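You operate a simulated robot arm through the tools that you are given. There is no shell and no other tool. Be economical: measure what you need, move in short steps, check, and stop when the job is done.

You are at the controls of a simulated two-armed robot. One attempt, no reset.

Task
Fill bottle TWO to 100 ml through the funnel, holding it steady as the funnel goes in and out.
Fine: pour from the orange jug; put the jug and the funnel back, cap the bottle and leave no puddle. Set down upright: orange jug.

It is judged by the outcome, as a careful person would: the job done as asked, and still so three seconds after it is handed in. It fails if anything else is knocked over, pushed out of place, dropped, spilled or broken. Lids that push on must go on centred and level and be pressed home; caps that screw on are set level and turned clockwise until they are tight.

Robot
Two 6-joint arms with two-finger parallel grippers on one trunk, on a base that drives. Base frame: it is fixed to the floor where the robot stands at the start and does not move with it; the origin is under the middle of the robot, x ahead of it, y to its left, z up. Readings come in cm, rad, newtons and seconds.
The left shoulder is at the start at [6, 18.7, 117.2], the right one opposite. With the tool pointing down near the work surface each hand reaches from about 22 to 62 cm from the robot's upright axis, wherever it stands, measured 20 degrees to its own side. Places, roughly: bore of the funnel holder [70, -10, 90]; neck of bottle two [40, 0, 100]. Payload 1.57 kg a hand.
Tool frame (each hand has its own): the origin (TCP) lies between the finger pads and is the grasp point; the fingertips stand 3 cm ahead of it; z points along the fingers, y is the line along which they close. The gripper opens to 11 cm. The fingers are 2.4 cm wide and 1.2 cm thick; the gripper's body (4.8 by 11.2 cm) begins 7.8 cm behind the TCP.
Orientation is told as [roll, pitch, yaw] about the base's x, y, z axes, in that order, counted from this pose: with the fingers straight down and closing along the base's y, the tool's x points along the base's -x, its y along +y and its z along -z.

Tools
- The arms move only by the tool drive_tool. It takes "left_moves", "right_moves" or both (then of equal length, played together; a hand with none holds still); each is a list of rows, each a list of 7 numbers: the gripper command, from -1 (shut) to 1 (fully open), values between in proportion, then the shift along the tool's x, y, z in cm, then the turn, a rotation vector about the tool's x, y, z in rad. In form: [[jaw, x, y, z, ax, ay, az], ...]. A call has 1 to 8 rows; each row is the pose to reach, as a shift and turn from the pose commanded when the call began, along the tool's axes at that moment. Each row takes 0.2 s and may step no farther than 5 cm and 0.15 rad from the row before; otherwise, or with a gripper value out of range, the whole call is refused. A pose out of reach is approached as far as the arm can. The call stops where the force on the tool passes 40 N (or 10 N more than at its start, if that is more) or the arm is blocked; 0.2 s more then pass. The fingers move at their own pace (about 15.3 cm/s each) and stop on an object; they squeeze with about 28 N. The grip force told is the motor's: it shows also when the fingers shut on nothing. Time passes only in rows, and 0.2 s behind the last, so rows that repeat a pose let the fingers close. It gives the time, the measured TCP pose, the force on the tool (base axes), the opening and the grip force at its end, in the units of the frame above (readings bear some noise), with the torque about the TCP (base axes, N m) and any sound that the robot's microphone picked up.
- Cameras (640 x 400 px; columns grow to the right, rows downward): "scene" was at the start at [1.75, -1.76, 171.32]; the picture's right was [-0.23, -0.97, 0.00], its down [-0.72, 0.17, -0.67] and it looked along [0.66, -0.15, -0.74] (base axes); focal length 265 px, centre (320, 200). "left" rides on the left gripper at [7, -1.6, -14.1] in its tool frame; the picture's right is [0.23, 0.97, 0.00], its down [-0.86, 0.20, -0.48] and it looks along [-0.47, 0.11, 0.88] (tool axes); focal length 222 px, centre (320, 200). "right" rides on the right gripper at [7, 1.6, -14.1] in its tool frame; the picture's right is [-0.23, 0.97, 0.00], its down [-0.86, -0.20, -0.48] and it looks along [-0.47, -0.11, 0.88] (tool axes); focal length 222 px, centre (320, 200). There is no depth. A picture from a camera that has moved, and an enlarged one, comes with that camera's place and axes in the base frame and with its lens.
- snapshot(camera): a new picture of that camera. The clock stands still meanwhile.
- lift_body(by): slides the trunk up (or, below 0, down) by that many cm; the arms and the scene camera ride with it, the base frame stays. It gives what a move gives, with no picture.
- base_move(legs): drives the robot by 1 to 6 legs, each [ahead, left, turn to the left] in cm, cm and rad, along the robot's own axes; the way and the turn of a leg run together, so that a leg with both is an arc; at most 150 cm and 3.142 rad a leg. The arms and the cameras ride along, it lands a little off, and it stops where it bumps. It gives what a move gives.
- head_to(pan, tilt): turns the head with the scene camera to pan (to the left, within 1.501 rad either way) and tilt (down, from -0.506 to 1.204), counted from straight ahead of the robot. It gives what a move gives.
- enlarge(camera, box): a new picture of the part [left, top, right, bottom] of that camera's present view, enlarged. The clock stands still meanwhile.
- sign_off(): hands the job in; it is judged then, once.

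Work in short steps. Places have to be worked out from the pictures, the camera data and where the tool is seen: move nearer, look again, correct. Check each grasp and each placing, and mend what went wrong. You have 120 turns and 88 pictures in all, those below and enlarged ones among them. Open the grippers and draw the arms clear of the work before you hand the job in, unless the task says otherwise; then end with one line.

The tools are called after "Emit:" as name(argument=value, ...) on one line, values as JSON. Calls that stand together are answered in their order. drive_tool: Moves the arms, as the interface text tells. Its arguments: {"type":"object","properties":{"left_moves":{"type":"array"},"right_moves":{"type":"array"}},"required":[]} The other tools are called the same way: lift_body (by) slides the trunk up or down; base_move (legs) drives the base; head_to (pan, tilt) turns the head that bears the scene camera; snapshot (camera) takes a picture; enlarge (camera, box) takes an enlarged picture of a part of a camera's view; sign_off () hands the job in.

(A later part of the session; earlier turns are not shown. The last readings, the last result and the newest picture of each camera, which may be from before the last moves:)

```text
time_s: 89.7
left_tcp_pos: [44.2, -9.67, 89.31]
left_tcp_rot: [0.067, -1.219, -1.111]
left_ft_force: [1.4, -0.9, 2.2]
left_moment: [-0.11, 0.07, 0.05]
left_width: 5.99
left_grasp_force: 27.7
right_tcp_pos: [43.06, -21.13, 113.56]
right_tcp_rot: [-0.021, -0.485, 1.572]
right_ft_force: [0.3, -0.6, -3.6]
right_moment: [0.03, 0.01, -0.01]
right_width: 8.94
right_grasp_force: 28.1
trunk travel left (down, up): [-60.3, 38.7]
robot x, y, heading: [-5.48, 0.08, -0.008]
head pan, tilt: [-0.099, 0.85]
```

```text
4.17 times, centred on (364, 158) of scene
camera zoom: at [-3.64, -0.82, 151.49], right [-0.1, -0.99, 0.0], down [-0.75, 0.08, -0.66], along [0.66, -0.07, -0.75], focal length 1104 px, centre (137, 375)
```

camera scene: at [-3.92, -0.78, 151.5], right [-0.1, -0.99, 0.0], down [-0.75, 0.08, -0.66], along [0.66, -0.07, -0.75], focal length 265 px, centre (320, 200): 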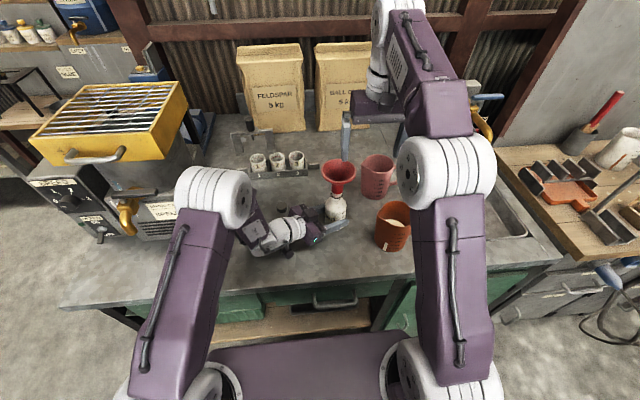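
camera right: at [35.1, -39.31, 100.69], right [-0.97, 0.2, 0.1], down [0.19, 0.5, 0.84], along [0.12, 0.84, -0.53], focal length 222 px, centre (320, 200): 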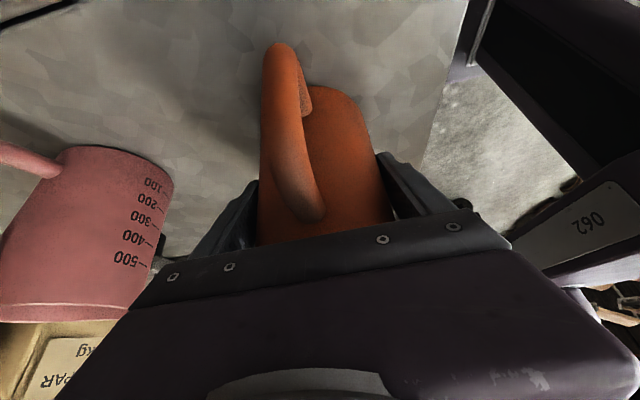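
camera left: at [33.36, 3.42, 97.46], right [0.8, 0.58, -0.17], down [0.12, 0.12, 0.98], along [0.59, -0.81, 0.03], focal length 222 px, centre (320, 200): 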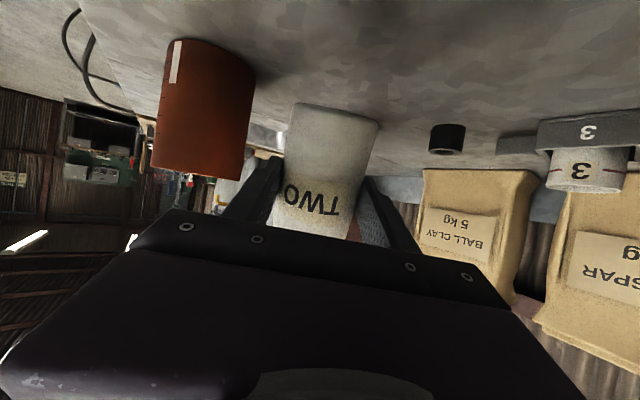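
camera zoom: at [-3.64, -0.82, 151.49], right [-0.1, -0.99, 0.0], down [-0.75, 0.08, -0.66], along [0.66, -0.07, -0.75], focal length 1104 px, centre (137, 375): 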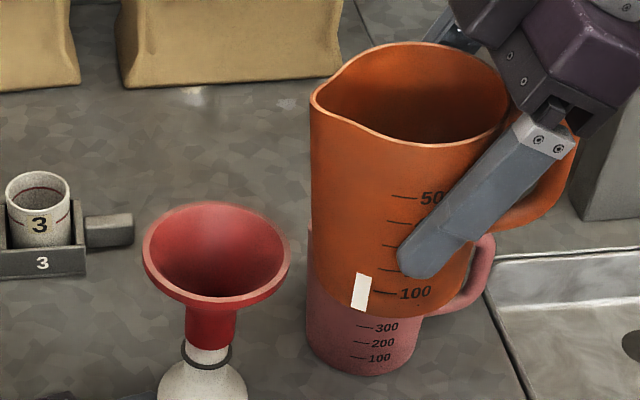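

Gauge ≈173: about 67 ml poured. Repeat the same pour with ~0.045 rad more tilt for ~30 ml.

Emit:
drive_tool(right_moves=[[-1, 0, 0, 0, 0, 0.148, 0], [-1, -0.3, 0, 0.2, 0, 0.296, 0], [-1, -0.6, 0, 0.4, 0, 0.444, 0], [-1, -1.0, 0, 0.6, 0, 0.592, 0], [-1, -1.4, 0, 0.8, 0, 0.74, 0], [-1, -1.7, 0, 1.0, 0, 0.888, 0], [-1, -1.9, 0, 1.1, 0, 1.036, 0], [-1, -1.9, 0, 1.1, 0, 1.184, 0]])

Emit:
drive_tool(right_moves=[[-1, 0.1, 0, -0.1, 0, 0.06, 0], [-1, 0.1, 0, -0.1, 0, 0.065, 0], [-1, 0.1, 0, -0.1, 0, 0.065, 0], [-1, 0.1, 0, -0.1, 0, 0.065, 0], [-1, 0.1, 0, -0.1, 0, 0.065, 0], [-1, 0.1, 0, -0.1, 0, 0.065, 0], [-1, 0.1, 0, -0.1, 0, 0.065, 0], [-1, 0.1, 0, -0.1, 0, 0.065, 0]])

Emit:
drive_tool(right_moves=[[-1, 0, 0, 0, 0, 0, 0], [-1, 0, 0, 0, 0, 0, 0], [-1, 0, 0, 0, 0, 0, 0], [-1, 0, 0, 0, 0, 0, 0], [-1, 0, 0, 0, 0, 0, 0], [-1, 0, 0, 0, 0, 0, 0], [-1, 0, 0, 0, 0, 0, 0], [-1, 0, 0, 0, 0, 0, 0]])

Emit:
drive_tool(right_moves=[[-1, 0.1, 0, 0.1, 0, -0.15, 0], [-1, 0.3, 0, 0.25, 0, -0.3, 0], [-1, 0.5, 0, 0.4, 0, -0.45, 0], [-1, 0.8, 0, 0.6, 0, -0.6, 0], [-1, 1.1, 0, 0.9, 0, -0.75, 0], [-1, 1.4, 0, 1.1, 0, -0.9, 0], [-1, 1.71, 0, 1.48, 0, -1.05, 0], [-1, 1.71, 0, 1.48, 0, -1.2, 0]])

Emit:
enlarge(camera="scene", box=[300, 110, 428, 206])

```text
time_s: 91.5
left_tcp_pos: [44.26, -9.59, 89.17]
left_tcp_rot: [0.063, -1.218, -1.111]
left_ft_force: [0.8, -0.5, 3.1]
left_moment: [-0.09, 0.13, -0.04]
left_width: 5.98
left_grasp_force: 28.2
right_tcp_pos: [43.01, -18.91, 113.42]
right_tcp_rot: [-0.02, 0.703, 1.55]
right_ft_force: [0.6, 0.1, -2.8]
right_moment: [0.08, 0.0, -0.02]
right_width: 8.97
right_grasp_force: 28.0
trunk travel left (down, up): [-60.3, 38.7]
robot x, y, heading: [-5.17, -0.11, -0.0]
head pan, tilt: [-0.099, 0.85]
```

```text
time_s: 93.3
left_tcp_pos: [44.21, -9.52, 89.25]
left_tcp_rot: [0.065, -1.219, -1.111]
left_ft_force: [-0.1, 0.3, 2.9]
left_moment: [-0.1, 0.08, 0.0]
left_width: 5.98
left_grasp_force: 27.7
right_tcp_pos: [43.03, -18.89, 113.45]
right_tcp_rot: [-0.023, 0.768, 1.547]
right_ft_force: [0.2, 0.9, -3.5]
right_moment: [0.05, 0.02, -0.02]
right_width: 8.9
right_grasp_force: 27.9
trunk travel left (down, up): [-60.3, 38.7]
robot x, y, heading: [-5.3, 0.41, 0.002]
head pan, tilt: [-0.099, 0.85]
```

```text
time_s: 95.1
left_tcp_pos: [44.24, -9.52, 89.29]
left_tcp_rot: [0.065, -1.217, -1.11]
left_ft_force: [-0.5, -0.4, 2.1]
left_moment: [-0.06, 0.09, 0.02]
left_width: 5.97
left_grasp_force: 27.9
right_tcp_pos: [43.15, -18.8, 113.52]
right_tcp_rot: [-0.023, 0.766, 1.548]
right_ft_force: [-0.4, -1.0, -3.0]
right_moment: [0.09, 0.0, -0.01]
right_width: 8.93
right_grasp_force: 27.5
trunk travel left (down, up): [-60.3, 38.7]
robot x, y, heading: [-5.39, 0.26, -0.0]
head pan, tilt: [-0.099, 0.85]
```

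```text
time_s: 96.9
left_tcp_pos: [44.25, -9.7, 89.31]
left_tcp_rot: [0.066, -1.219, -1.11]
left_ft_force: [0.4, -0.8, 0.8]
left_moment: [-0.1, 0.1, 0.07]
left_width: 5.99
left_grasp_force: 28.0
right_tcp_pos: [43.16, -21.36, 113.65]
right_tcp_rot: [-0.02, -0.436, 1.572]
right_ft_force: [0.2, -0.2, -3.5]
right_moment: [0.03, -0.02, -0.03]
right_width: 8.94
right_grasp_force: 28.1
trunk travel left (down, up): [-60.3, 38.7]
robot x, y, heading: [-5.75, -0.17, -0.002]
head pan, tilt: [-0.099, 0.85]
```

```text
4.17 times, centred on (364, 158) of scene
camera zoom: at [-3.64, -0.83, 151.49], right [-0.1, -0.99, 0.0], down [-0.75, 0.08, -0.66], along [0.66, -0.07, -0.75], focal length 1104 px, centre (137, 375)
```

zoom: 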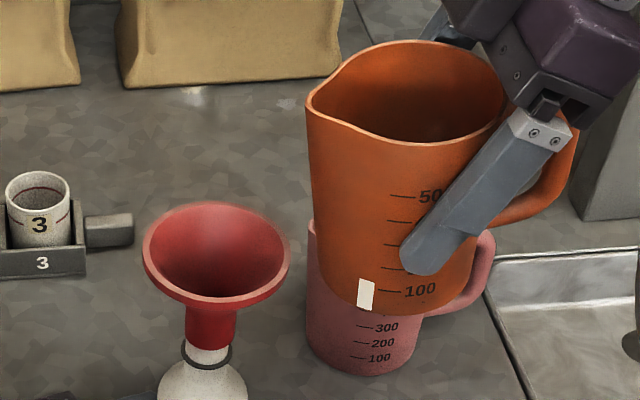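

Gauge ≈147: ~95 ml out. To verify on the bottle itself, I open the left hand and draw it back 8 cm along its fingers so the bottle scale shows.

Emit:
drive_tool(left_moves=[[0.3, 0, 0, 0, 0, 0, 0], [0.6, 0, 0, 0, 0, 0, 0], [0.6, 0, 0, -2, 0, 0, 0], [0.6, 0, 0, -5, 0, 0, 0], [0.6, 0, 0, -8, 0, 0, 0], [0.6, 0, 0, -9, 0, 0, 0]])

Emit:
enlarge(camera="scene", box=[280, 140, 376, 230])

```text
time_s: 98.3
left_tcp_pos: [41.16, -2.12, 93.35]
left_tcp_rot: [0.051, -1.215, -1.101]
left_ft_force: [0.8, -0.2, 0.3]
left_moment: [0.04, 0.0, 0.01]
left_width: 8.79
left_grasp_force: 0.0
left hand out of reach, approached as far as the arm can: row 4, 5, 6
right_tcp_pos: [43.06, -21.24, 113.72]
right_tcp_rot: [-0.016, -0.434, 1.571]
right_ft_force: [-0.4, -0.4, -3.9]
right_moment: [0.03, -0.01, -0.01]
right_width: 8.93
right_grasp_force: 28.0
trunk travel left (down, up): [-60.3, 38.7]
robot x, y, heading: [-5.24, -0.01, 0.001]
head pan, tilt: [-0.099, 0.85]
```

```text
4.44 times, centred on (328, 185) of scene
camera zoom: at [-3.62, -0.77, 151.49], right [-0.1, -0.99, 0.0], down [-0.75, 0.08, -0.66], along [0.66, -0.07, -0.75], focal length 1178 px, centre (284, 267)
```

zoom: 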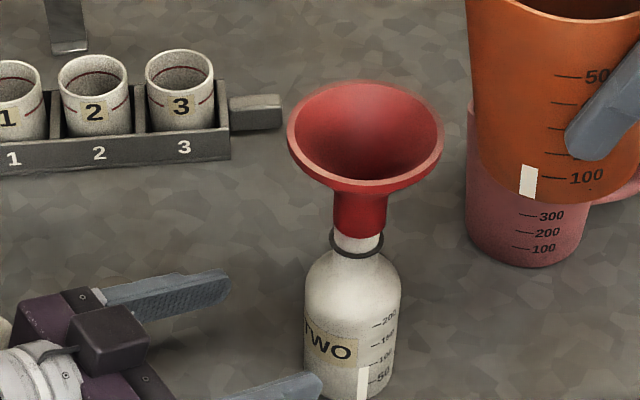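

Bottle strip stands right at the 100 mark (≈97–100 ml). Fill done. Return the jug: back off, over its place, down to just above the bench, levelled.

Emit:
drive_tool(right_moves=[[-1, 1.8, 0.5, -0.84, 0, -0.02, 0], [-1, 4.35, 3, -2.02, 0, -0.05, 0], [-1, 4.35, 6.1, -2.02, 0, -0.088, 0], [-1, 6.0, 6.1, 1.5, 0, -0.088, 0], [-1, 7.6, 6.1, 5, 0, -0.088, 0], [-1, 9.1, 6.1, 8.2, 0, -0.088, 0], [-1, 10.4, 6.1, 11.1, 0, -0.088, 0], [-1, 11.7, 6.1, 13.88, 0, -0.088, 0]])

Emit:
drive_tool(right_moves=[[-1, 0.75, 0, 1.3, 0, 0, 0], [-1, 1.4, 0, 2.43, 0, 0, 0], [-1, 1.75, 0, 3.0, 0, 0, 0]])

```text
time_s: 100.1
left_tcp_pos: [41.3, -2.11, 93.41]
left_tcp_rot: [0.049, -1.214, -1.099]
left_ft_force: [0.9, 0.7, 0.3]
left_moment: [-0.01, 0.0, -0.04]
left_width: 8.79
left_grasp_force: 0.0
right_tcp_pos: [37.45, -26.15, 96.03]
right_tcp_rot: [-0.02, -0.521, 1.574]
right_ft_force: [0.4, 0.0, -3.1]
right_moment: [0.03, 0.02, 0.04]
right_width: 8.96
right_grasp_force: 28.1
trunk travel left (down, up): [-60.3, 38.7]
robot x, y, heading: [-5.29, 0.22, 0.0]
head pan, tilt: [-0.099, 0.85]
```

```text
time_s: 100.9
left_tcp_pos: [41.41, -2.29, 93.3]
left_tcp_rot: [0.052, -1.214, -1.099]
left_ft_force: [0.3, 0.0, -0.3]
left_moment: [0.04, -0.01, -0.01]
left_width: 8.82
left_grasp_force: 0.1
right_tcp_pos: [37.37, -26.04, 92.59]
right_tcp_rot: [-0.019, -0.522, 1.571]
right_ft_force: [0.9, 0.2, -2.2]
right_moment: [0.05, 0.0, 0.03]
right_width: 8.94
right_grasp_force: 27.2
trunk travel left (down, up): [-60.3, 38.7]
robot x, y, heading: [-5.25, 0.03, -0.002]
head pan, tilt: [-0.099, 0.85]
```

Nearly down; lower another 0.5 cm gently.

Emit:
drive_tool(right_moves=[[-1, 0.15, 0.3, 0.2, 0, 0, 0], [-1, 0.25, 0.3, 0.43, 0, 0, 0], [-1, 0.3, 0.3, 0.5, 0, 0, 0]])

```text
time_s: 101.7
left_tcp_pos: [41.19, -2.03, 93.46]
left_tcp_rot: [0.052, -1.219, -1.103]
left_ft_force: [0.0, 0.1, 0.2]
left_moment: [0.01, 0.0, -0.02]
left_width: 8.81
left_grasp_force: 0.1
right_tcp_pos: [36.95, -25.87, 92.13]
right_tcp_rot: [-0.024, -0.521, 1.575]
right_ft_force: [6.5, 0.1, 22.9]
right_moment: [0.16, 0.47, -0.08]
right_width: 8.95
right_grasp_force: 28.6
trunk travel left (down, up): [-60.3, 38.7]
robot x, y, heading: [-5.68, -0.23, -0.005]
head pan, tilt: [-0.099, 0.85]
```

Jug is on the bench. Relax slightly, open, and rise vertically.

Emit:
drive_tool(right_moves=[[-1, -0.1, 0, -0.15, 0, 0, 0], [0.8, -0.1, 0, -0.15, 0, 0, 0], [1, -0.1, 0, -0.15, 0, 0, 0], [1, -0.1, 0, -0.15, 0, 0, 0], [1, -2, 0, -3.5, 0, 0, 0], [1, -4, 0, -7, 0, 0, 0], [1, -6.3, 0, -11, 0, 0, 0], [1, -8.8, 0, -15, 0, 0, 0]])

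Emit:
snapshot(camera="scene")

```text
time_s: 103.5
left_tcp_pos: [41.24, -2.17, 93.48]
left_tcp_rot: [0.055, -1.216, -1.102]
left_ft_force: [0.0, -0.2, -0.5]
left_moment: [0.01, -0.03, 0.0]
left_width: 8.81
left_grasp_force: 0.0
right_tcp_pos: [36.41, -25.57, 109.51]
right_tcp_rot: [-0.019, -0.522, 1.573]
right_ft_force: [0.2, 0.0, 0.0]
right_moment: [0.03, 0.03, -0.04]
right_width: 10.99
right_grasp_force: 0.1
trunk travel left (down, up): [-60.3, 38.7]
robot x, y, heading: [-5.36, 0.11, 0.003]
head pan, tilt: [-0.099, 0.85]
```

```text
5 pictures are left
camera scene: at [-3.73, -0.69, 151.49], right [-0.1, -0.99, 0.0], down [-0.75, 0.08, -0.66], along [0.66, -0.07, -0.75], focal length 265 px, centre (320, 200)
```

scene: 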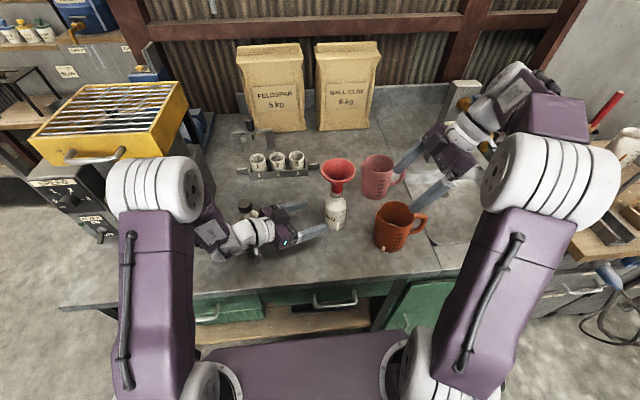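

Jug stands upright back in place. Now the left hand goes back around the bottle and grips it.

Emit:
drive_tool(left_moves=[[1, 0.5, -0.35, 0, 0, 0, 0], [1, 1.08, -0.67, 1, 0, 0, 0], [1, 1.08, -0.67, 4, 0, 0, 0], [1, 1.08, -0.67, 7, 0, 0, 0], [1, 1.08, -0.67, 8.9, 0, 0, 0], [0.2, 1.08, -0.67, 8.9, 0, 0, 0], [-0.5, 1.08, -0.67, 8.9, 0, 0, 0], [-1, 1.08, -0.67, 8.9, 0, 0, 0]])

```text
time_s: 105.3
left_tcp_pos: [44.65, -9.5, 89.17]
left_tcp_rot: [0.063, -1.22, -1.109]
left_ft_force: [-0.5, -1.3, -0.6]
left_moment: [-0.06, 0.04, 0.01]
left_width: 5.98
left_grasp_force: 28.5
left hand out of reach, approached as far as the arm can: row 1, 2, 3
right_tcp_pos: [36.48, -25.64, 109.39]
right_tcp_rot: [-0.02, -0.522, 1.572]
right_ft_force: [0.5, -0.3, -0.2]
right_moment: [-0.01, -0.01, -0.02]
right_width: 11.04
right_grasp_force: 0.0
trunk travel left (down, up): [-60.3, 38.7]
robot x, y, heading: [-5.76, -0.24, -0.004]
head pan, tilt: [-0.099, 0.85]
```

Gripped again. Right hand: untilt and unyaw while rising beside the funnel.

Emit:
drive_tool(right_moves=[[1, -0.5, 0, -0.87, 0, 0.13, 0], [1, -1, 0, -1.73, 0, 0.26, 0], [1, -1.5, 0, -2.6, 0, 0.39, 0], [1, -2, 0, -3.46, 0, 0.52, 0]])

Emit:
drive_tool(right_moves=[[1, -0.8, -0.8, -0.4, 0, 0, 0.148], [1, -1.6, -1.6, -0.8, 0, 0, 0.296], [1, -2.4, -2.4, -1.2, 0, 0, 0.444], [1, -3.2, -3.2, -1.6, 0, 0, 0.592], [1, -4, -4, -2, 0, 0, 0.74], [1, -4.8, -4.8, -2.4, 0, 0, 0.888], [1, -5.6, -5.6, -2.6, 0, 0, 1.036], [1, -6.5, -6.4, -2.6, 0, 0, 1.18]])

Emit:
drive_tool(right_moves=[[1, 0, 0, 0, 0, 0, 0.13], [1, 0, 0, 0, 0, 0, 0.26], [1, 0, 0, 0, 0, 0, 0.39]])

```text
time_s: 106.3
left_tcp_pos: [44.82, -9.4, 89.19]
left_tcp_rot: [0.064, -1.222, -1.11]
left_ft_force: [0.4, 0.4, -0.3]
left_moment: [-0.04, 0.06, -0.03]
left_width: 6.0
left_grasp_force: 28.0
right_tcp_pos: [36.5, -25.69, 113.25]
right_tcp_rot: [-0.018, 0.0, 1.56]
right_ft_force: [0.0, -0.1, -0.6]
right_moment: [-0.03, 0.01, 0.02]
right_width: 11.02
right_grasp_force: 0.1
trunk travel left (down, up): [-60.3, 38.7]
robot x, y, heading: [-5.32, -0.09, 0.001]
head pan, tilt: [-0.099, 0.85]
```

```text
time_s: 108.1
left_tcp_pos: [44.78, -9.37, 89.17]
left_tcp_rot: [0.066, -1.218, -1.111]
left_ft_force: [0.4, -0.1, -0.6]
left_moment: [-0.06, 0.04, -0.01]
left_width: 5.96
left_grasp_force: 27.8
right_tcp_pos: [43.13, -19.45, 115.99]
right_tcp_rot: [-0.005, -0.016, 0.381]
right_ft_force: [-0.4, 0.8, 0.0]
right_moment: [0.0, 0.0, 0.02]
right_width: 10.99
right_grasp_force: 0.0
trunk travel left (down, up): [-60.3, 38.7]
robot x, y, heading: [-5.44, 0.04, -0.006]
head pan, tilt: [-0.099, 0.85]
```

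```text
time_s: 108.9
left_tcp_pos: [44.93, -9.29, 89.32]
left_tcp_rot: [0.065, -1.218, -1.11]
left_ft_force: [1.2, 0.8, 0.6]
left_moment: [-0.07, 0.05, 0.02]
left_width: 5.99
left_grasp_force: 28.1
right_tcp_pos: [42.89, -19.3, 116.02]
right_tcp_rot: [0.001, -0.017, -0.009]
right_ft_force: [-0.3, 0.9, 0.5]
right_moment: [-0.04, -0.03, -0.04]
right_width: 10.98
right_grasp_force: 0.2
trunk travel left (down, up): [-60.3, 38.7]
robot x, y, heading: [-5.75, 0.05, -0.003]
head pan, tilt: [-0.099, 0.85]
```

Bottle shifted ~0.6 cm with the re-grip, so funnel should be at ≈(43.1,-10.1). Move over, descend to z≈107.3 and close.

Emit:
drive_tool(right_moves=[[1, -0.1, 3, -0.5, 0, 0, 0], [1, -0.15, 6.2, -0.5, 0, 0, 0], [1, -0.15, 9.2, -0.5, 0, 0, 0], [1, -0.15, 9.2, 3, 0, 0, 0], [1, -0.15, 9.2, 6.5, 0, 0, 0], [1, -0.15, 9.2, 8.6, 0, 0, 0], [0, -0.15, 9.2, 8.6, 0, 0, 0], [-1, -0.15, 9.2, 8.6, 0, 0, 0]])

Emit:
drive_tool(right_moves=[[-1, 0, 0, 0, 0, 0, 0]])

```text
time_s: 110.7
left_tcp_pos: [44.76, -9.26, 89.25]
left_tcp_rot: [0.063, -1.218, -1.109]
left_ft_force: [0.9, 0.6, -1.0]
left_moment: [-0.01, 0.13, 0.01]
left_width: 5.96
left_grasp_force: 27.8
right_tcp_pos: [43.11, -10.33, 107.55]
right_tcp_rot: [0.0, -0.017, -0.007]
right_ft_force: [0.3, 0.1, 3.4]
right_moment: [-0.07, -0.05, 0.0]
right_width: 8.52
right_grasp_force: 28.0
right hand out of reach, approached as far as the arm can: row 3
trunk travel left (down, up): [-60.3, 38.7]
robot x, y, heading: [-5.25, -0.14, -0.003]
head pan, tilt: [-0.099, 0.85]
```

```text
time_s: 111.1
left_tcp_pos: [44.61, -9.39, 89.23]
left_tcp_rot: [0.065, -1.218, -1.11]
left_ft_force: [1.7, 0.4, 0.0]
left_moment: [-0.09, 0.17, 0.04]
left_width: 5.97
left_grasp_force: 28.1
right_tcp_pos: [43.15, -10.41, 107.58]
right_tcp_rot: [0.001, -0.019, -0.007]
right_ft_force: [-0.4, -0.4, 4.2]
right_moment: [-0.1, -0.04, -0.04]
right_width: 8.51
right_grasp_force: 28.1
trunk travel left (down, up): [-60.3, 38.7]
robot x, y, heading: [-5.39, 0.03, 0.001]
head pan, tilt: [-0.099, 0.85]
```

Funnel gripped (8.51). Lift straight up slowly; bottle held.

Emit:
drive_tool(right_moves=[[-1, 0, 0, -0.6, 0, 0, 0], [-1, 0, 0, -1.4, 0, 0, 0], [-1, 0, 0, -2.4, 0, 0, 0], [-1, 0, 0, -3.6, 0, 0, 0], [-1, 0, 0, -5, 0, 0, 0], [-1, 0, 0, -5.3, 0, 0, 0]])

```text
time_s: 112.5
left_tcp_pos: [44.69, -9.34, 89.2]
left_tcp_rot: [0.066, -1.217, -1.11]
left_ft_force: [-0.2, 0.6, 2.4]
left_moment: [-0.04, 0.08, -0.03]
left_width: 6.0
left_grasp_force: 28.3
right_tcp_pos: [43.17, -10.18, 112.87]
right_tcp_rot: [0.001, -0.018, -0.007]
right_ft_force: [-0.7, 1.1, -0.8]
right_moment: [0.0, 0.0, -0.05]
right_width: 8.49
right_grasp_force: 28.1
trunk travel left (down, up): [-60.3, 38.7]
robot x, y, heading: [-5.52, 0.24, -0.001]
head pan, tilt: [-0.099, 0.85]
```

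Funnel is out of the bottle. Let it drip 0.4 s over the mouth while the left opens and backs off; then I raise the trunk 20 cm.

Emit:
drive_tool(left_moves=[[-1, 0, 0, 0, 0, 0, 0], [-1, 0, 0, 0, 0, 0, 0], [0.3, 0, 0, 0, 0, 0, 0], [0.8, 0, 0, 0, 0, 0, 0], [0.8, 0, 0, -3, 0, 0, 0], [0.8, 0, 0, -6, 0, 0, 0], [0.8, 0, 0, -8, 0, 0, 0], [0.8, 0, 0, -9, 0, 0, 0]])

Emit:
lift_body(by=20)

Emit:
drive_tool(left_moves=[[0.8, -0.3, 0.5, -2, 0, 0.148, 0], [0.8, -0.6, 1, -4, 0, 0.296, 0], [0.8, -0.9, 1.5, -6, 0, 0.444, 0], [0.8, -1.2, 2, -8, 0, 0.592, 0], [0.8, -1.5, 2.5, -10, 0, 0.74, 0], [0.8, -1.8, 3, -12, 0, 0.888, 0], [0.8, -2.1, 3.5, -14, 0, 1.036, 0], [0.8, -2.4, 4, -16.5, 0, 1.184, 0]])

```text
time_s: 114.3
left_tcp_pos: [41.29, -1.92, 93.22]
left_tcp_rot: [0.051, -1.216, -1.097]
left_ft_force: [-0.8, 0.4, 0.0]
left_moment: [0.0, 0.03, 0.0]
left_width: 9.91
left_grasp_force: 0.1
left hand out of reach, approached as far as the arm can: row 6, 7, 8
right_tcp_pos: [43.21, -10.18, 112.79]
right_tcp_rot: [0.003, -0.017, -0.007]
right_ft_force: [0.1, 0.8, 0.1]
right_moment: [-0.02, 0.03, 0.03]
right_width: 8.49
right_grasp_force: 27.6
trunk travel left (down, up): [-60.3, 38.7]
robot x, y, heading: [-5.65, 0.14, -0.004]
head pan, tilt: [-0.099, 0.85]
```

```text
time_s: 116.5
left_tcp_pos: [41.34, -1.93, 113.14]
left_tcp_rot: [0.049, -1.215, -1.098]
left_ft_force: [0.0, -0.2, -0.8]
left_moment: [-0.01, -0.01, -0.02]
left_width: 9.9
left_grasp_force: 0.0
right_tcp_pos: [43.24, -10.15, 132.78]
right_tcp_rot: [0.002, -0.016, -0.007]
right_ft_force: [0.6, 0.2, -0.3]
right_moment: [0.01, 0.03, -0.01]
right_width: 8.43
right_grasp_force: 28.4
trunk travel left (down, up): [-80.3, 18.7]
robot x, y, heading: [-5.62, -0.02, -0.001]
head pan, tilt: [-0.099, 0.85]
```

```text
time_s: 118.3
left_tcp_pos: [37.41, 12.75, 121.28]
left_tcp_rot: [0.018, -0.029, -1.051]
left_ft_force: [-0.5, -1.2, 0.6]
left_moment: [-0.01, 0.01, 0.0]
left_width: 9.9
left_grasp_force: 0.0
right_tcp_pos: [43.23, -10.25, 132.86]
right_tcp_rot: [0.001, -0.016, -0.007]
right_ft_force: [-0.1, 0.6, -0.5]
right_moment: [0.0, 0.02, -0.01]
right_width: 8.45
right_grasp_force: 28.1
trunk travel left (down, up): [-80.3, 18.7]
robot x, y, heading: [-5.55, -0.21, 0.0]
head pan, tilt: [-0.099, 0.85]
```

Left clear and vertical. Shift it further aside, then drive forward 12.5 cm.

Emit:
drive_tool(left_moves=[[1, 3.3, -0.4, -2, 0, 0, 0], [1, 6.6, -0.8, -4, 0, 0, 0], [1, 9.9, -1.2, -6, 0, 0, 0]])

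Emit:
base_move(legs=[[12.5, 0, 0]])

Emit:
drive_tool(right_moves=[[-1, 0, 0, 0, 0, 0, 0]])

```text
time_s: 119.1
left_tcp_pos: [31.07, 20.71, 126.68]
left_tcp_rot: [0.017, -0.031, -1.052]
left_ft_force: [0.4, -0.8, 0.7]
left_moment: [-0.01, -0.02, -0.01]
left_width: 11.01
left_grasp_force: 0.0
right_tcp_pos: [43.03, -10.16, 132.89]
right_tcp_rot: [0.001, -0.018, -0.009]
right_ft_force: [-0.4, 0.1, -0.6]
right_moment: [0.0, 0.01, 0.0]
right_width: 8.46
right_grasp_force: 27.8
trunk travel left (down, up): [-80.3, 18.7]
robot x, y, heading: [-5.42, 0.14, -0.003]
head pan, tilt: [-0.099, 0.85]
```

```text
time_s: 120.4
left_tcp_pos: [43.51, 20.47, 126.67]
left_tcp_rot: [0.019, -0.034, -1.054]
left_ft_force: [0.0, 0.3, -0.5]
left_moment: [0.01, -0.02, 0.03]
left_width: 11.01
left_grasp_force: 0.1
right_tcp_pos: [55.38, -10.22, 132.85]
right_tcp_rot: [0.002, -0.019, -0.009]
right_ft_force: [-0.2, -0.3, 0.1]
right_moment: [-0.02, 0.01, -0.01]
right_width: 8.46
right_grasp_force: 27.6
trunk travel left (down, up): [-80.3, 18.7]
robot x, y, heading: [7.16, -0.12, -0.006]
head pan, tilt: [-0.099, 0.85]
```

```text
time_s: 120.8
left_tcp_pos: [43.62, 20.5, 126.73]
left_tcp_rot: [0.02, -0.034, -1.053]
left_ft_force: [0.8, -0.5, -0.1]
left_moment: [0.0, -0.03, -0.01]
left_width: 11.03
left_grasp_force: 0.0
right_tcp_pos: [55.49, -10.31, 132.96]
right_tcp_rot: [0.002, -0.017, -0.009]
right_ft_force: [-0.2, 0.8, 1.0]
right_moment: [-0.01, 0.01, 0.01]
right_width: 8.46
right_grasp_force: 28.2
trunk travel left (down, up): [-80.3, 18.7]
robot x, y, heading: [6.89, 0.17, -0.007]
head pan, tilt: [-0.099, 0.85]
```

Now bring the funnel above the holder at the same height as my earlier reference view (z 113.2) and compare.

Emit:
drive_tool(right_moves=[[-1, -3, -0.9, 2, 0, 0.005, 0], [-1, -6, -1.8, 5, 0, 0.01, 0], [-1, -9.2, -2.6, 8, 0, 0.017, 0], [-1, -9.2, -2.6, 12, 0, 0.017, 0], [-1, -9.2, -2.6, 16, 0, 0.017, 0], [-1, -9.2, -2.6, 19.7, 0, 0.017, 0], [-1, -9.2, -2.6, 19.7, 0, 0.017, 0]])

Emit:
snapshot(camera="right")

```text
time_s: 122.4
left_tcp_pos: [43.83, 20.53, 126.68]
left_tcp_rot: [0.018, -0.032, -1.054]
left_ft_force: [-0.3, -0.2, -0.9]
left_moment: [-0.01, 0.02, -0.03]
left_width: 10.99
left_grasp_force: 0.1
right_tcp_pos: [65.29, -13.14, 113.61]
right_tcp_rot: [0.001, 0.001, -0.008]
right_ft_force: [0.3, 0.5, -0.4]
right_moment: [0.0, -0.01, -0.03]
right_width: 8.42
right_grasp_force: 28.2
right hand out of reach, approached as far as the arm can: row 2, 3, 4, 5
trunk travel left (down, up): [-80.3, 18.7]
robot x, y, heading: [6.82, 0.28, -0.004]
head pan, tilt: [-0.099, 0.85]
```

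```text
4 pictures are left
camera right: at [58.34, -11.48, 127.51], right [0.24, 0.97, 0.0], down [0.85, -0.21, 0.48], along [0.46, -0.11, -0.88], focal length 222 px, centre (320, 200)
```

right: 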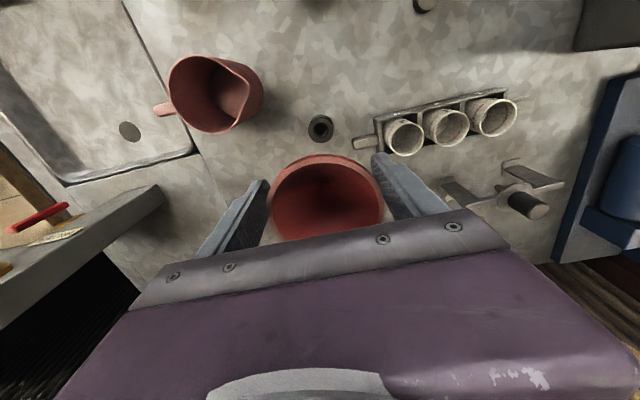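

Compared with the reference, the funnel sits ~0.6 cm further +x and ~0.6 lower in the grip, so I target TCP (64.1,-12.9). Lower until the tip is just above the bore and look from the scene camera.

Emit:
drive_tool(right_moves=[[-1, 1.2, 0.24, 2, 0, 0, 0], [-1, 1.2, 0.24, 6, 0, 0, 0], [-1, 1.2, 0.24, 10, 0, 0, 0], [-1, 1.2, 0.24, 13, 0, 0, 0], [-1, 1.2, 0.24, 13.6, 0, 0, 0], [-1, 1.2, 0.24, 13.6, 0, 0, 0]])

Emit:
enlarge(camera="scene", box=[300, 140, 396, 212])

```text
time_s: 123.8
left_tcp_pos: [43.81, 20.56, 126.66]
left_tcp_rot: [0.019, -0.031, -1.054]
left_ft_force: [0.1, -0.5, 0.1]
left_moment: [0.01, 0.02, 0.0]
left_width: 10.98
left_grasp_force: 0.1
right_tcp_pos: [64.18, -12.77, 99.66]
right_tcp_rot: [0.002, 0.001, -0.009]
right_ft_force: [0.7, 0.3, -0.2]
right_moment: [-0.01, 0.04, -0.04]
right_width: 8.41
right_grasp_force: 27.6
trunk travel left (down, up): [-80.3, 18.7]
robot x, y, heading: [7.0, -0.24, -0.002]
head pan, tilt: [-0.099, 0.85]
```

```text
5.56 times, centred on (348, 176) of scene
camera zoom: at [8.8, -0.79, 171.49], right [-0.1, -0.99, 0.0], down [-0.75, 0.08, -0.66], along [0.66, -0.07, -0.75], focal length 1472 px, centre (164, 333)
```

zoom: 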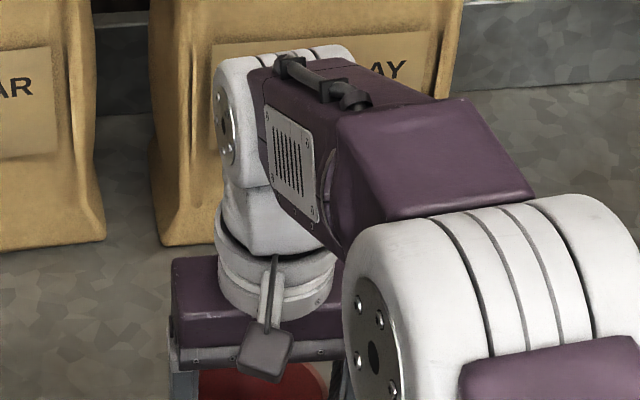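

The crop missed the tip, so I insert by feel: small downward steps watching the force.

Emit:
drive_tool(right_moves=[[-1, 0, 0, 0.5, 0, 0, 0], [-1, 0, 0, 1.0, 0, 0, 0], [-1, 0, 0, 1.4, 0, 0, 0]])

Emit:
drive_tool(right_moves=[[-1, 0, 0, 0.3, 0, 0, 0], [-1, 0, 0, 0.5, 0, 0, 0]])

```text
time_s: 124.6
left_tcp_pos: [43.65, 20.36, 126.63]
left_tcp_rot: [0.019, -0.031, -1.056]
left_ft_force: [0.2, -0.8, -0.6]
left_moment: [-0.03, 0.0, 0.0]
left_width: 11.0
left_grasp_force: 0.1
right_tcp_pos: [64.07, -12.91, 98.2]
right_tcp_rot: [0.001, -0.002, -0.012]
right_ft_force: [1.0, -5.0, 8.4]
right_moment: [-0.37, -0.24, -0.08]
right_width: 8.38
right_grasp_force: 27.6
trunk travel left (down, up): [-80.3, 18.7]
robot x, y, heading: [7.13, -0.21, -0.003]
head pan, tilt: [-0.099, 0.85]
```

```text
time_s: 125.2
left_tcp_pos: [43.78, 20.5, 126.66]
left_tcp_rot: [0.018, -0.032, -1.054]
left_ft_force: [-0.5, -0.5, 0.2]
left_moment: [-0.05, 0.01, 0.02]
left_width: 10.97
left_grasp_force: 0.1
right_tcp_pos: [63.85, -12.9, 97.65]
right_tcp_rot: [0.004, 0.001, -0.008]
right_ft_force: [-0.5, -5.8, 1.6]
right_moment: [-0.49, 0.0, -0.09]
right_width: 8.36
right_grasp_force: 27.6
trunk travel left (down, up): [-80.3, 18.7]
robot x, y, heading: [7.02, -0.08, -0.008]
head pan, tilt: [-0.099, 0.85]
```

The tip slid into the bore (Fz dropped) with a −y side force; ease 0.2 cm toward −y and continue down.

Emit:
drive_tool(right_moves=[[-1, 0, -0.2, 0, 0, 0, 0], [-1, 0, -0.2, 0.5, 0, 0, 0], [-1, 0, -0.2, 1.0, 0, 0, 0]])

```text
time_s: 126.0
left_tcp_pos: [43.8, 20.47, 126.55]
left_tcp_rot: [0.019, -0.033, -1.055]
left_ft_force: [0.3, -0.4, 0.1]
left_moment: [-0.02, 0.0, 0.0]
left_width: 11.0
left_grasp_force: 0.0
right_tcp_pos: [63.9, -12.94, 96.72]
right_tcp_rot: [0.001, 0.0, -0.007]
right_ft_force: [0.3, 1.8, -0.7]
right_moment: [-0.03, 0.04, 0.01]
right_width: 8.34
right_grasp_force: 27.5
trunk travel left (down, up): [-80.3, 18.7]
robot x, y, heading: [7.14, 0.37, -0.006]
head pan, tilt: [-0.099, 0.85]
```

Free now, no load. Continue down gently until it seats.

Emit:
drive_tool(right_moves=[[-1, 0, 0, 0.3, 0, 0, 0], [-1, 0, 0, 0.6, 0, 0, 0], [-1, 0, 0, 0.9, 0, 0, 0]])

Emit:
drive_tool(right_moves=[[-1, 0, 0, 0.2, 0, 0, 0], [-1, 0, 0, 0.4, 0, 0, 0]])

```text
time_s: 126.8
left_tcp_pos: [43.75, 20.47, 126.7]
left_tcp_rot: [0.018, -0.029, -1.054]
left_ft_force: [-0.9, 0.5, -0.4]
left_moment: [0.01, 0.03, 0.0]
left_width: 11.0
left_grasp_force: 0.1
right_tcp_pos: [63.82, -12.92, 95.85]
right_tcp_rot: [0.002, 0.001, -0.008]
right_ft_force: [0.4, 0.7, 1.1]
right_moment: [0.01, 0.03, -0.01]
right_width: 8.34
right_grasp_force: 28.3
trunk travel left (down, up): [-80.3, 18.7]
robot x, y, heading: [6.92, -0.1, -0.003]
head pan, tilt: [-0.099, 0.85]
```

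```text
time_s: 127.4
left_tcp_pos: [43.89, 20.6, 126.58]
left_tcp_rot: [0.02, -0.031, -1.054]
left_ft_force: [0.1, 0.3, 0.1]
left_moment: [0.02, 0.03, 0.0]
left_width: 11.0
left_grasp_force: 0.0
right_tcp_pos: [64.0, -12.97, 95.48]
right_tcp_rot: [0.002, 0.0, -0.008]
right_ft_force: [0.2, 0.3, 0.4]
right_moment: [0.01, 0.0, 0.01]
right_width: 8.35
right_grasp_force: 27.8
trunk travel left (down, up): [-80.3, 18.7]
robot x, y, heading: [6.98, 0.09, -0.005]
head pan, tilt: [-0.099, 0.85]
```

No load yet; continue.

Emit:
drive_tool(right_moves=[[-1, 0, 0, 0.25, 0, 0, 0], [-1, 0, 0, 0.5, 0, 0, 0]])

Emit:
drive_tool(right_moves=[[-1, 0, 0, 0.25, 0, 0, 0], [-1, 0, 0, 0.4, 0, 0, 0]])

```text
time_s: 128.0
left_tcp_pos: [43.44, 20.54, 126.76]
left_tcp_rot: [0.018, -0.034, -1.053]
left_ft_force: [0.3, -0.5, -0.7]
left_moment: [-0.03, -0.01, 0.01]
left_width: 11.0
left_grasp_force: 0.0
right_tcp_pos: [63.88, -12.86, 95.32]
right_tcp_rot: [0.002, -0.005, -0.009]
right_ft_force: [-0.1, -2.6, 21.7]
right_moment: [-0.14, -0.19, 0.06]
right_width: 8.29
right_grasp_force: 27.9
trunk travel left (down, up): [-80.3, 18.7]
robot x, y, heading: [6.97, 0.25, -0.006]
head pan, tilt: [-0.099, 0.85]
```

```text
time_s: 128.6
left_tcp_pos: [43.48, 20.59, 126.8]
left_tcp_rot: [0.02, -0.037, -1.058]
left_ft_force: [-0.1, -0.4, -0.2]
left_moment: [0.0, 0.03, -0.01]
left_width: 11.0
left_grasp_force: 0.1
right_tcp_pos: [64.0, -12.98, 95.29]
right_tcp_rot: [0.003, -0.009, -0.009]
right_ft_force: [-7.8, -0.3, 24.9]
right_moment: [0.0, 0.36, 0.03]
right_width: 8.3
right_grasp_force: 28.2
trunk travel left (down, up): [-80.3, 18.7]
robot x, y, heading: [7.17, 0.21, 0.0]
head pan, tilt: [-0.099, 0.85]
stopped in row 2 (right hand): the force on the tool passed its limit (the readings are from after the stop); the commanded pose is now the measured one
```

Seated (~25 N). Relax, open, rise, and move over to the cap.

Emit:
drive_tool(right_moves=[[-1, 0, 0, -0.1, 0, 0, 0], [0.5, 0, 0, -0.1, 0, 0, 0], [1, 0, 0, -0.1, 0, 0, 0], [1, 0, 0, -0.1, 0, 0, 0], [1, 0, 0, -4, 0, 0, 0], [1, 0, 0, -8.5, 0, 0, 0], [1, 0, 0, -13, 0, 0, 0], [1, 0, 0, -16, 0, 0, 0]])

Emit:
drive_tool(right_moves=[[1, 2.1, 3.1, 0, 0, 0, 0], [1, 4.2, 6.2, 0, 0, 0, 0], [1, 6.3, 9.3, 0, 0, 0, 0], [1, 8.4, 12.4, 0, 0, 0, 0], [1, 10.5, 15.5, 2, 0, 0, 0], [1, 12.5, 18.7, 5, 0, 0, 0], [1, 12.5, 18.7, 8, 0, 0, 0], [1, 12.5, 18.7, 8, 0, 0, 0]])

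Emit:
snapshot(camera="right")

```text
time_s: 130.3
left_tcp_pos: [43.74, 20.6, 126.72]
left_tcp_rot: [0.019, -0.031, -1.055]
left_ft_force: [0.1, -0.4, 0.2]
left_moment: [-0.03, 0.05, 0.04]
left_width: 11.01
left_grasp_force: 0.0
right_tcp_pos: [64.25, -13.19, 110.93]
right_tcp_rot: [0.001, -0.007, -0.009]
right_ft_force: [0.9, -1.1, 1.1]
right_moment: [0.0, 0.0, -0.02]
right_width: 11.01
right_grasp_force: 0.1
trunk travel left (down, up): [-80.3, 18.7]
robot x, y, heading: [6.79, -0.32, -0.008]
head pan, tilt: [-0.099, 0.85]
```

```text
time_s: 132.2
left_tcp_pos: [43.65, 20.47, 126.68]
left_tcp_rot: [0.017, -0.03, -1.053]
left_ft_force: [0.7, 0.6, -0.6]
left_moment: [-0.03, 0.0, -0.02]
left_width: 10.99
left_grasp_force: 0.0
right_tcp_pos: [51.96, 5.76, 102.92]
right_tcp_rot: [0.003, -0.008, -0.01]
right_ft_force: [0.0, -0.1, 0.0]
right_moment: [0.0, -0.01, 0.02]
right_width: 11.0
right_grasp_force: 0.1
trunk travel left (down, up): [-80.3, 18.7]
robot x, y, heading: [7.45, 0.41, -0.005]
head pan, tilt: [-0.099, 0.85]
```

```text
2 pictures are left
camera right: at [44.9, 7.41, 116.9], right [0.24, 0.97, 0.0], down [0.85, -0.21, 0.48], along [0.47, -0.11, -0.87], focal length 222 px, centre (320, 200)
```

right: 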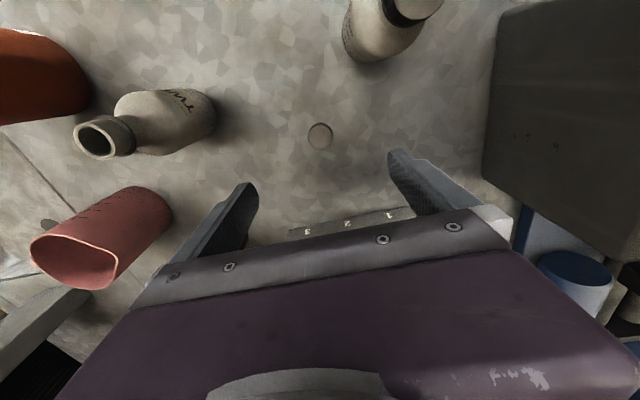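

Cap sits at ≈(51.3,6.0). Centre, descend to z≈88.5 and close on it.

Emit:
drive_tool(right_moves=[[1, 0.65, 0.28, 3.5, 0, 0, 0], [1, 0.65, 0.28, 7.5, 0, 0, 0], [1, 0.65, 0.28, 11.5, 0, 0, 0], [0.2, 0.65, 0.28, 13.4, 0, 0, 0], [0.2, 0.65, 0.28, 14.4, 0, 0, 0], [-0.3, 0.65, 0.28, 14.4, 0, 0, 0], [-1, 0.65, 0.28, 14.4, 0, 0, 0], [-1, 0.65, 0.28, 14.4, 0, 0, 0]])

```text
time_s: 133.9
left_tcp_pos: [43.78, 20.46, 126.69]
left_tcp_rot: [0.017, -0.031, -1.053]
left_ft_force: [-0.5, -0.5, 0.1]
left_moment: [-0.01, 0.01, 0.01]
left_width: 11.0
left_grasp_force: 0.0
right_tcp_pos: [51.22, 6.25, 88.44]
right_tcp_rot: [0.001, -0.006, -0.008]
right_ft_force: [-0.2, -0.8, 0.1]
right_moment: [0.0, -0.04, -0.01]
right_width: 3.15
right_grasp_force: 28.1
trunk travel left (down, up): [-80.3, 18.7]
robot x, y, heading: [6.94, 0.13, -0.003]
head pan, tilt: [-0.099, 0.85]
```

Cap gripped (3.15 cm). Lift it and move to the right, high.

Emit:
drive_tool(right_moves=[[-1, 0, 0, -2, 0, 0, 0], [-1, 0, 0, -6, 0, 0, 0], [-1, 0, 0, -10.5, 0, 0, 0], [-1, 0, 0, -15, 0, 0, 0], [-1, 0, -3, -18.5, 0, 0, 0], [-1, 0, -6.5, -22, 0, 0, 0], [-1, 0, -10.5, -25, 0, 0, 0], [-1, 0, -14.5, -28, 0, 0, 0]])

Emit:
drive_tool(right_moves=[[-1, 0.5, -3.5, -3, 0, 0, 0], [-1, 1, -7, -6, 0, 0, 0], [-1, 1, -10, -9, 0, 0, 0], [-1, 1, -11, -13, 0, 0, 0], [-1, 1, -11, -16, 0, 0, 0]])

Emit:
base_move(legs=[[-12.5, 0, 0]])

Emit:
drive_tool(left_moves=[[1, -3.3, 0.4, 2, 0, 0, 0], [1, -6.6, 0.8, 4, 0, 0, 0], [1, -9.9, 1.2, 6, 0, 0, 0], [1, -9.9, 1.2, 6, 0, 0, 0]])

```text
time_s: 135.8
left_tcp_pos: [43.65, 20.31, 126.65]
left_tcp_rot: [0.02, -0.031, -1.056]
left_ft_force: [0.2, -0.4, 0.9]
left_moment: [0.01, 0.01, -0.02]
left_width: 11.01
left_grasp_force: 0.0
right_tcp_pos: [50.83, -8.53, 116.63]
right_tcp_rot: [0.003, -0.007, -0.009]
right_ft_force: [0.0, 0.1, 0.3]
right_moment: [-0.01, -0.06, 0.01]
right_width: 3.15
right_grasp_force: 27.9
trunk travel left (down, up): [-80.3, 18.7]
robot x, y, heading: [7.24, -0.15, -0.006]
head pan, tilt: [-0.099, 0.85]
```

```text
time_s: 136.9
left_tcp_pos: [43.71, 20.6, 126.62]
left_tcp_rot: [0.017, -0.032, -1.055]
left_ft_force: [-0.2, -0.1, 0.5]
left_moment: [0.0, -0.01, -0.03]
left_width: 11.0
left_grasp_force: 0.2
right_tcp_pos: [49.49, -19.03, 132.29]
right_tcp_rot: [0.001, -0.007, -0.008]
right_ft_force: [-0.2, -0.1, 0.8]
right_moment: [-0.03, -0.01, -0.01]
right_width: 3.15
right_grasp_force: 28.0
trunk travel left (down, up): [-80.3, 18.7]
robot x, y, heading: [7.22, 0.22, -0.004]
head pan, tilt: [-0.099, 0.85]
```

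```text
time_s: 138.2
left_tcp_pos: [31.72, 20.58, 126.68]
left_tcp_rot: [0.015, -0.03, -1.054]
left_ft_force: [0.1, 0.0, 0.3]
left_moment: [-0.01, 0.03, 0.0]
left_width: 10.98
left_grasp_force: 0.1
right_tcp_pos: [37.57, -18.91, 132.29]
right_tcp_rot: [0.003, -0.006, -0.011]
right_ft_force: [0.8, 0.9, -0.3]
right_moment: [-0.01, 0.02, 0.01]
right_width: 3.14
right_grasp_force: 28.4
trunk travel left (down, up): [-80.3, 18.7]
robot x, y, heading: [-5.37, -0.19, -0.004]
head pan, tilt: [-0.099, 0.85]
```

```text
time_s: 139.2
left_tcp_pos: [37.82, 12.61, 120.78]
left_tcp_rot: [0.017, -0.032, -1.055]
left_ft_force: [0.0, 0.8, 0.1]
left_moment: [-0.01, 0.02, 0.01]
left_width: 10.97
left_grasp_force: 0.1
right_tcp_pos: [37.41, -19.02, 132.4]
right_tcp_rot: [0.002, -0.006, -0.008]
right_ft_force: [-0.1, -0.5, -0.4]
right_moment: [-0.04, 0.0, -0.03]
right_width: 3.15
right_grasp_force: 28.2
trunk travel left (down, up): [-80.3, 18.7]
robot x, y, heading: [-5.27, -0.24, -0.007]
head pan, tilt: [-0.099, 0.85]
```

Left pose reproduced. Pitch the left tool forward again toward the back-off pose.

Emit:
drive_tool(left_moves=[[1, -1.8, -0.5, 1, 0, -0.148, 0], [1, -3.6, -1, 1.9, 0, -0.296, 0], [1, -5.4, -1.5, 2.9, 0, -0.444, 0], [1, -7.2, -2, 3.8, 0, -0.592, 0], [1, -9, -2.5, 4.8, 0, -0.74, 0], [1, -10.8, -3, 5.8, 0, -0.888, 0], [1, -12.6, -3.5, 6.7, 0, -1.036, 0], [1, -14.3, -4.1, 7.7, 0, -1.184, 0]])

```text
time_s: 141.0
left_tcp_pos: [41.56, -2.22, 113.61]
left_tcp_rot: [0.05, -1.216, -1.1]
left_ft_force: [0.8, 0.4, -0.2]
left_moment: [0.0, -0.03, -0.01]
left_width: 11.02
left_grasp_force: 0.1
right_tcp_pos: [37.61, -18.93, 132.32]
right_tcp_rot: [0.001, -0.008, -0.008]
right_ft_force: [0.8, -1.3, -0.6]
right_moment: [0.02, 0.02, -0.03]
right_width: 3.14
right_grasp_force: 28.1
trunk travel left (down, up): [-80.3, 18.7]
robot x, y, heading: [-5.35, -0.04, -0.005]
head pan, tilt: [-0.099, 0.85]
```

Matches the earlier pose. Lower trunk 20 cm, then enclose and grip the bottle.

Emit:
lift_body(by=-20)

Emit:
drive_tool(left_moves=[[1, 0.5, -0.35, 0, 0, 0, 0], [1, 1.2, -0.6, 1, 0, 0, 0], [1, 1.2, -0.6, 4, 0, 0, 0], [1, 1.2, -0.6, 7, 0, 0, 0], [1, 1.2, -0.6, 8.6, 0, 0, 0], [0.2, 1.2, -0.6, 8.6, 0, 0, 0], [-0.5, 1.2, -0.6, 8.6, 0, 0, 0], [-1, 1.2, -0.6, 8.6, 0, 0, 0]])

```text
time_s: 143.2
left_tcp_pos: [41.4, -2.19, 93.69]
left_tcp_rot: [0.051, -1.216, -1.102]
left_ft_force: [0.0, 0.0, -0.4]
left_moment: [0.0, 0.01, 0.0]
left_width: 11.02
left_grasp_force: 0.0
right_tcp_pos: [37.32, -18.9, 112.42]
right_tcp_rot: [0.002, -0.007, -0.008]
right_ft_force: [0.2, -0.1, -0.8]
right_moment: [0.06, 0.01, 0.0]
right_width: 3.12
right_grasp_force: 27.8
trunk travel left (down, up): [-60.3, 38.7]
robot x, y, heading: [-5.24, -0.2, -0.003]
head pan, tilt: [-0.099, 0.85]
```

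```text
time_s: 145.0
left_tcp_pos: [44.52, -8.95, 89.33]
left_tcp_rot: [0.051, -1.217, -1.103]
left_ft_force: [-0.1, -0.5, -0.4]
left_moment: [-0.08, 0.05, 0.0]
left_width: 5.94
left_grasp_force: 28.1
left hand out of reach, approached as far as the arm can: row 2
right_tcp_pos: [37.32, -18.92, 112.29]
right_tcp_rot: [0.002, -0.006, -0.009]
right_ft_force: [0.4, -0.3, -0.7]
right_moment: [-0.02, -0.04, 0.01]
right_width: 3.15
right_grasp_force: 27.8
trunk travel left (down, up): [-60.3, 38.7]
robot x, y, heading: [-5.4, 0.33, -0.005]
head pan, tilt: [-0.099, 0.85]
```

Bottle gripped. Mouth expected at ≈(43.8,-10.2). Bring the cap ~2.5 cm above it and look.

Emit:
drive_tool(right_moves=[[-1, -2, 2.9, 0, 0, 0, 0], [-1, -4.2, 5.8, 0, 0, 0, 0], [-1, -6.3, 8.7, 0, 0, 0, 0], [-1, -6.3, 8.7, 3, 0, 0, 0], [-1, -6.3, 8.7, 4.8, 0, 0, 0], [-1, -6.3, 8.7, 4.8, 0, 0, 0]])

Emit:
enlarge(camera="scene", box=[300, 150, 380, 210])

```text
time_s: 146.4
left_tcp_pos: [44.7, -8.99, 89.43]
left_tcp_rot: [0.05, -1.217, -1.1]
left_ft_force: [-0.1, -1.1, 0.3]
left_moment: [-0.03, 0.07, -0.03]
left_width: 5.94
left_grasp_force: 27.6
right_tcp_pos: [43.78, -10.28, 107.94]
right_tcp_rot: [0.002, -0.007, -0.008]
right_ft_force: [-0.5, 0.0, -0.5]
right_moment: [-0.01, 0.02, 0.0]
right_width: 3.13
right_grasp_force: 28.4
trunk travel left (down, up): [-60.3, 38.7]
robot x, y, heading: [-5.42, 0.18, -0.006]
head pan, tilt: [-0.099, 0.85]
```

```text
6.67 times, centred on (340, 180) of scene
camera zoom: at [-3.5, -0.74, 151.49], right [-0.1, -0.99, 0.0], down [-0.75, 0.08, -0.66], along [0.66, -0.07, -0.75], focal length 1766 px, centre (187, 333)
```

zoom: 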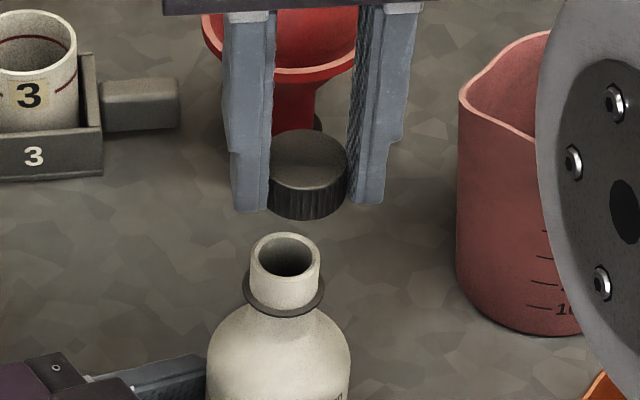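

Cap and mouth are clearly seen: the cap must go ~0.75 cm to +y and ~0.5 cm toward the robot. Correct and lower to first contact in small steps.

Emit:
drive_tool(right_moves=[[-1, 0.5, 0.75, 0, 0, 0, 0], [-1, 0.5, 0.75, 1.3, 0, 0, 0], [-1, 0.5, 0.75, 2.5, 0, 0, 0], [-1, 0.5, 0.75, 2.5, 0, 0, 0]])

Emit:
drive_tool(right_moves=[[-1, 0, 0, 0.25, 0, 0, 0], [-1, 0, 0, 0.5, 0, 0, 0]])

Emit:
drive_tool(right_moves=[[-1, 0, 0, 0.2, 0, 0, 0], [-1, 0, 0, 0.4, 0, 0, 0]])

```text
time_s: 147.4
left_tcp_pos: [44.64, -9.01, 89.48]
left_tcp_rot: [0.052, -1.216, -1.104]
left_ft_force: [-0.5, -0.4, 1.5]
left_moment: [-0.05, 0.12, -0.03]
left_width: 5.94
left_grasp_force: 27.7
right_tcp_pos: [43.31, -9.47, 105.28]
right_tcp_rot: [0.002, -0.007, -0.008]
right_ft_force: [1.0, 0.4, 0.0]
right_moment: [0.01, 0.04, -0.01]
right_width: 3.13
right_grasp_force: 27.6
trunk travel left (down, up): [-60.3, 38.7]
robot x, y, heading: [-5.33, 0.17, -0.005]
head pan, tilt: [-0.099, 0.85]
```

```text
time_s: 148.0
left_tcp_pos: [44.71, -8.98, 89.41]
left_tcp_rot: [0.051, -1.217, -1.101]
left_ft_force: [-0.5, -1.2, 1.0]
left_moment: [-0.04, 0.09, -0.02]
left_width: 5.93
left_grasp_force: 27.9
right_tcp_pos: [43.2, -9.56, 104.68]
right_tcp_rot: [0.003, -0.007, -0.009]
right_ft_force: [0.1, 0.1, 0.6]
right_moment: [-0.01, 0.06, 0.01]
right_width: 3.16
right_grasp_force: 27.6
trunk travel left (down, up): [-60.3, 38.7]
robot x, y, heading: [-5.17, 0.12, -0.003]
head pan, tilt: [-0.099, 0.85]
```

```text
time_s: 148.6
left_tcp_pos: [44.66, -8.96, 89.53]
left_tcp_rot: [0.051, -1.215, -1.102]
left_ft_force: [-0.9, -0.6, 0.6]
left_moment: [-0.06, 0.12, -0.04]
left_width: 5.95
left_grasp_force: 27.5
right_tcp_pos: [43.33, -9.56, 104.25]
right_tcp_rot: [0.0, -0.007, -0.009]
right_ft_force: [0.0, -0.4, 0.3]
right_moment: [0.0, -0.01, -0.01]
right_width: 3.17
right_grasp_force: 27.8
trunk travel left (down, up): [-60.3, 38.7]
robot x, y, heading: [-5.04, -0.22, -0.006]
head pan, tilt: [-0.099, 0.85]
```

No contact yet (cap rim ~100.8). Continue.

Emit:
drive_tool(right_moves=[[-1, 0, 0, 0.2, 0, 0, 0], [-1, 0, 0, 0.4, 0, 0, 0]])

Emit:
drive_tool(right_moves=[[-1, 0, 0, 0.2, 0, 0, 0], [-1, 0, 0, 0.4, 0, 0, 0]])

```text
time_s: 149.2
left_tcp_pos: [44.67, -9.05, 89.61]
left_tcp_rot: [0.05, -1.218, -1.103]
left_ft_force: [-0.6, -0.3, 1.7]
left_moment: [-0.06, 0.12, 0.01]
left_width: 5.96
left_grasp_force: 28.0
right_tcp_pos: [43.32, -9.73, 103.87]
right_tcp_rot: [0.003, -0.006, -0.009]
right_ft_force: [-0.2, -0.3, -0.7]
right_moment: [0.0, -0.01, 0.02]
right_width: 3.14
right_grasp_force: 28.5
trunk travel left (down, up): [-60.3, 38.7]
robot x, y, heading: [-5.41, -0.04, -0.008]
head pan, tilt: [-0.099, 0.85]
```

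```text
time_s: 149.8
left_tcp_pos: [44.51, -8.88, 89.45]
left_tcp_rot: [0.049, -1.215, -1.102]
left_ft_force: [9.4, -3.3, -7.0]
left_moment: [-0.35, 0.57, 0.23]
left_width: 5.95
left_grasp_force: 28.6
right_tcp_pos: [43.34, -9.48, 103.7]
right_tcp_rot: [0.003, -0.013, -0.008]
right_ft_force: [-3.8, 1.6, 27.7]
right_moment: [0.09, -0.35, 0.03]
right_width: 3.13
right_grasp_force: 28.0
trunk travel left (down, up): [-60.3, 38.7]
robot x, y, heading: [-5.35, 0.09, -0.003]
head pan, tilt: [-0.099, 0.85]
```

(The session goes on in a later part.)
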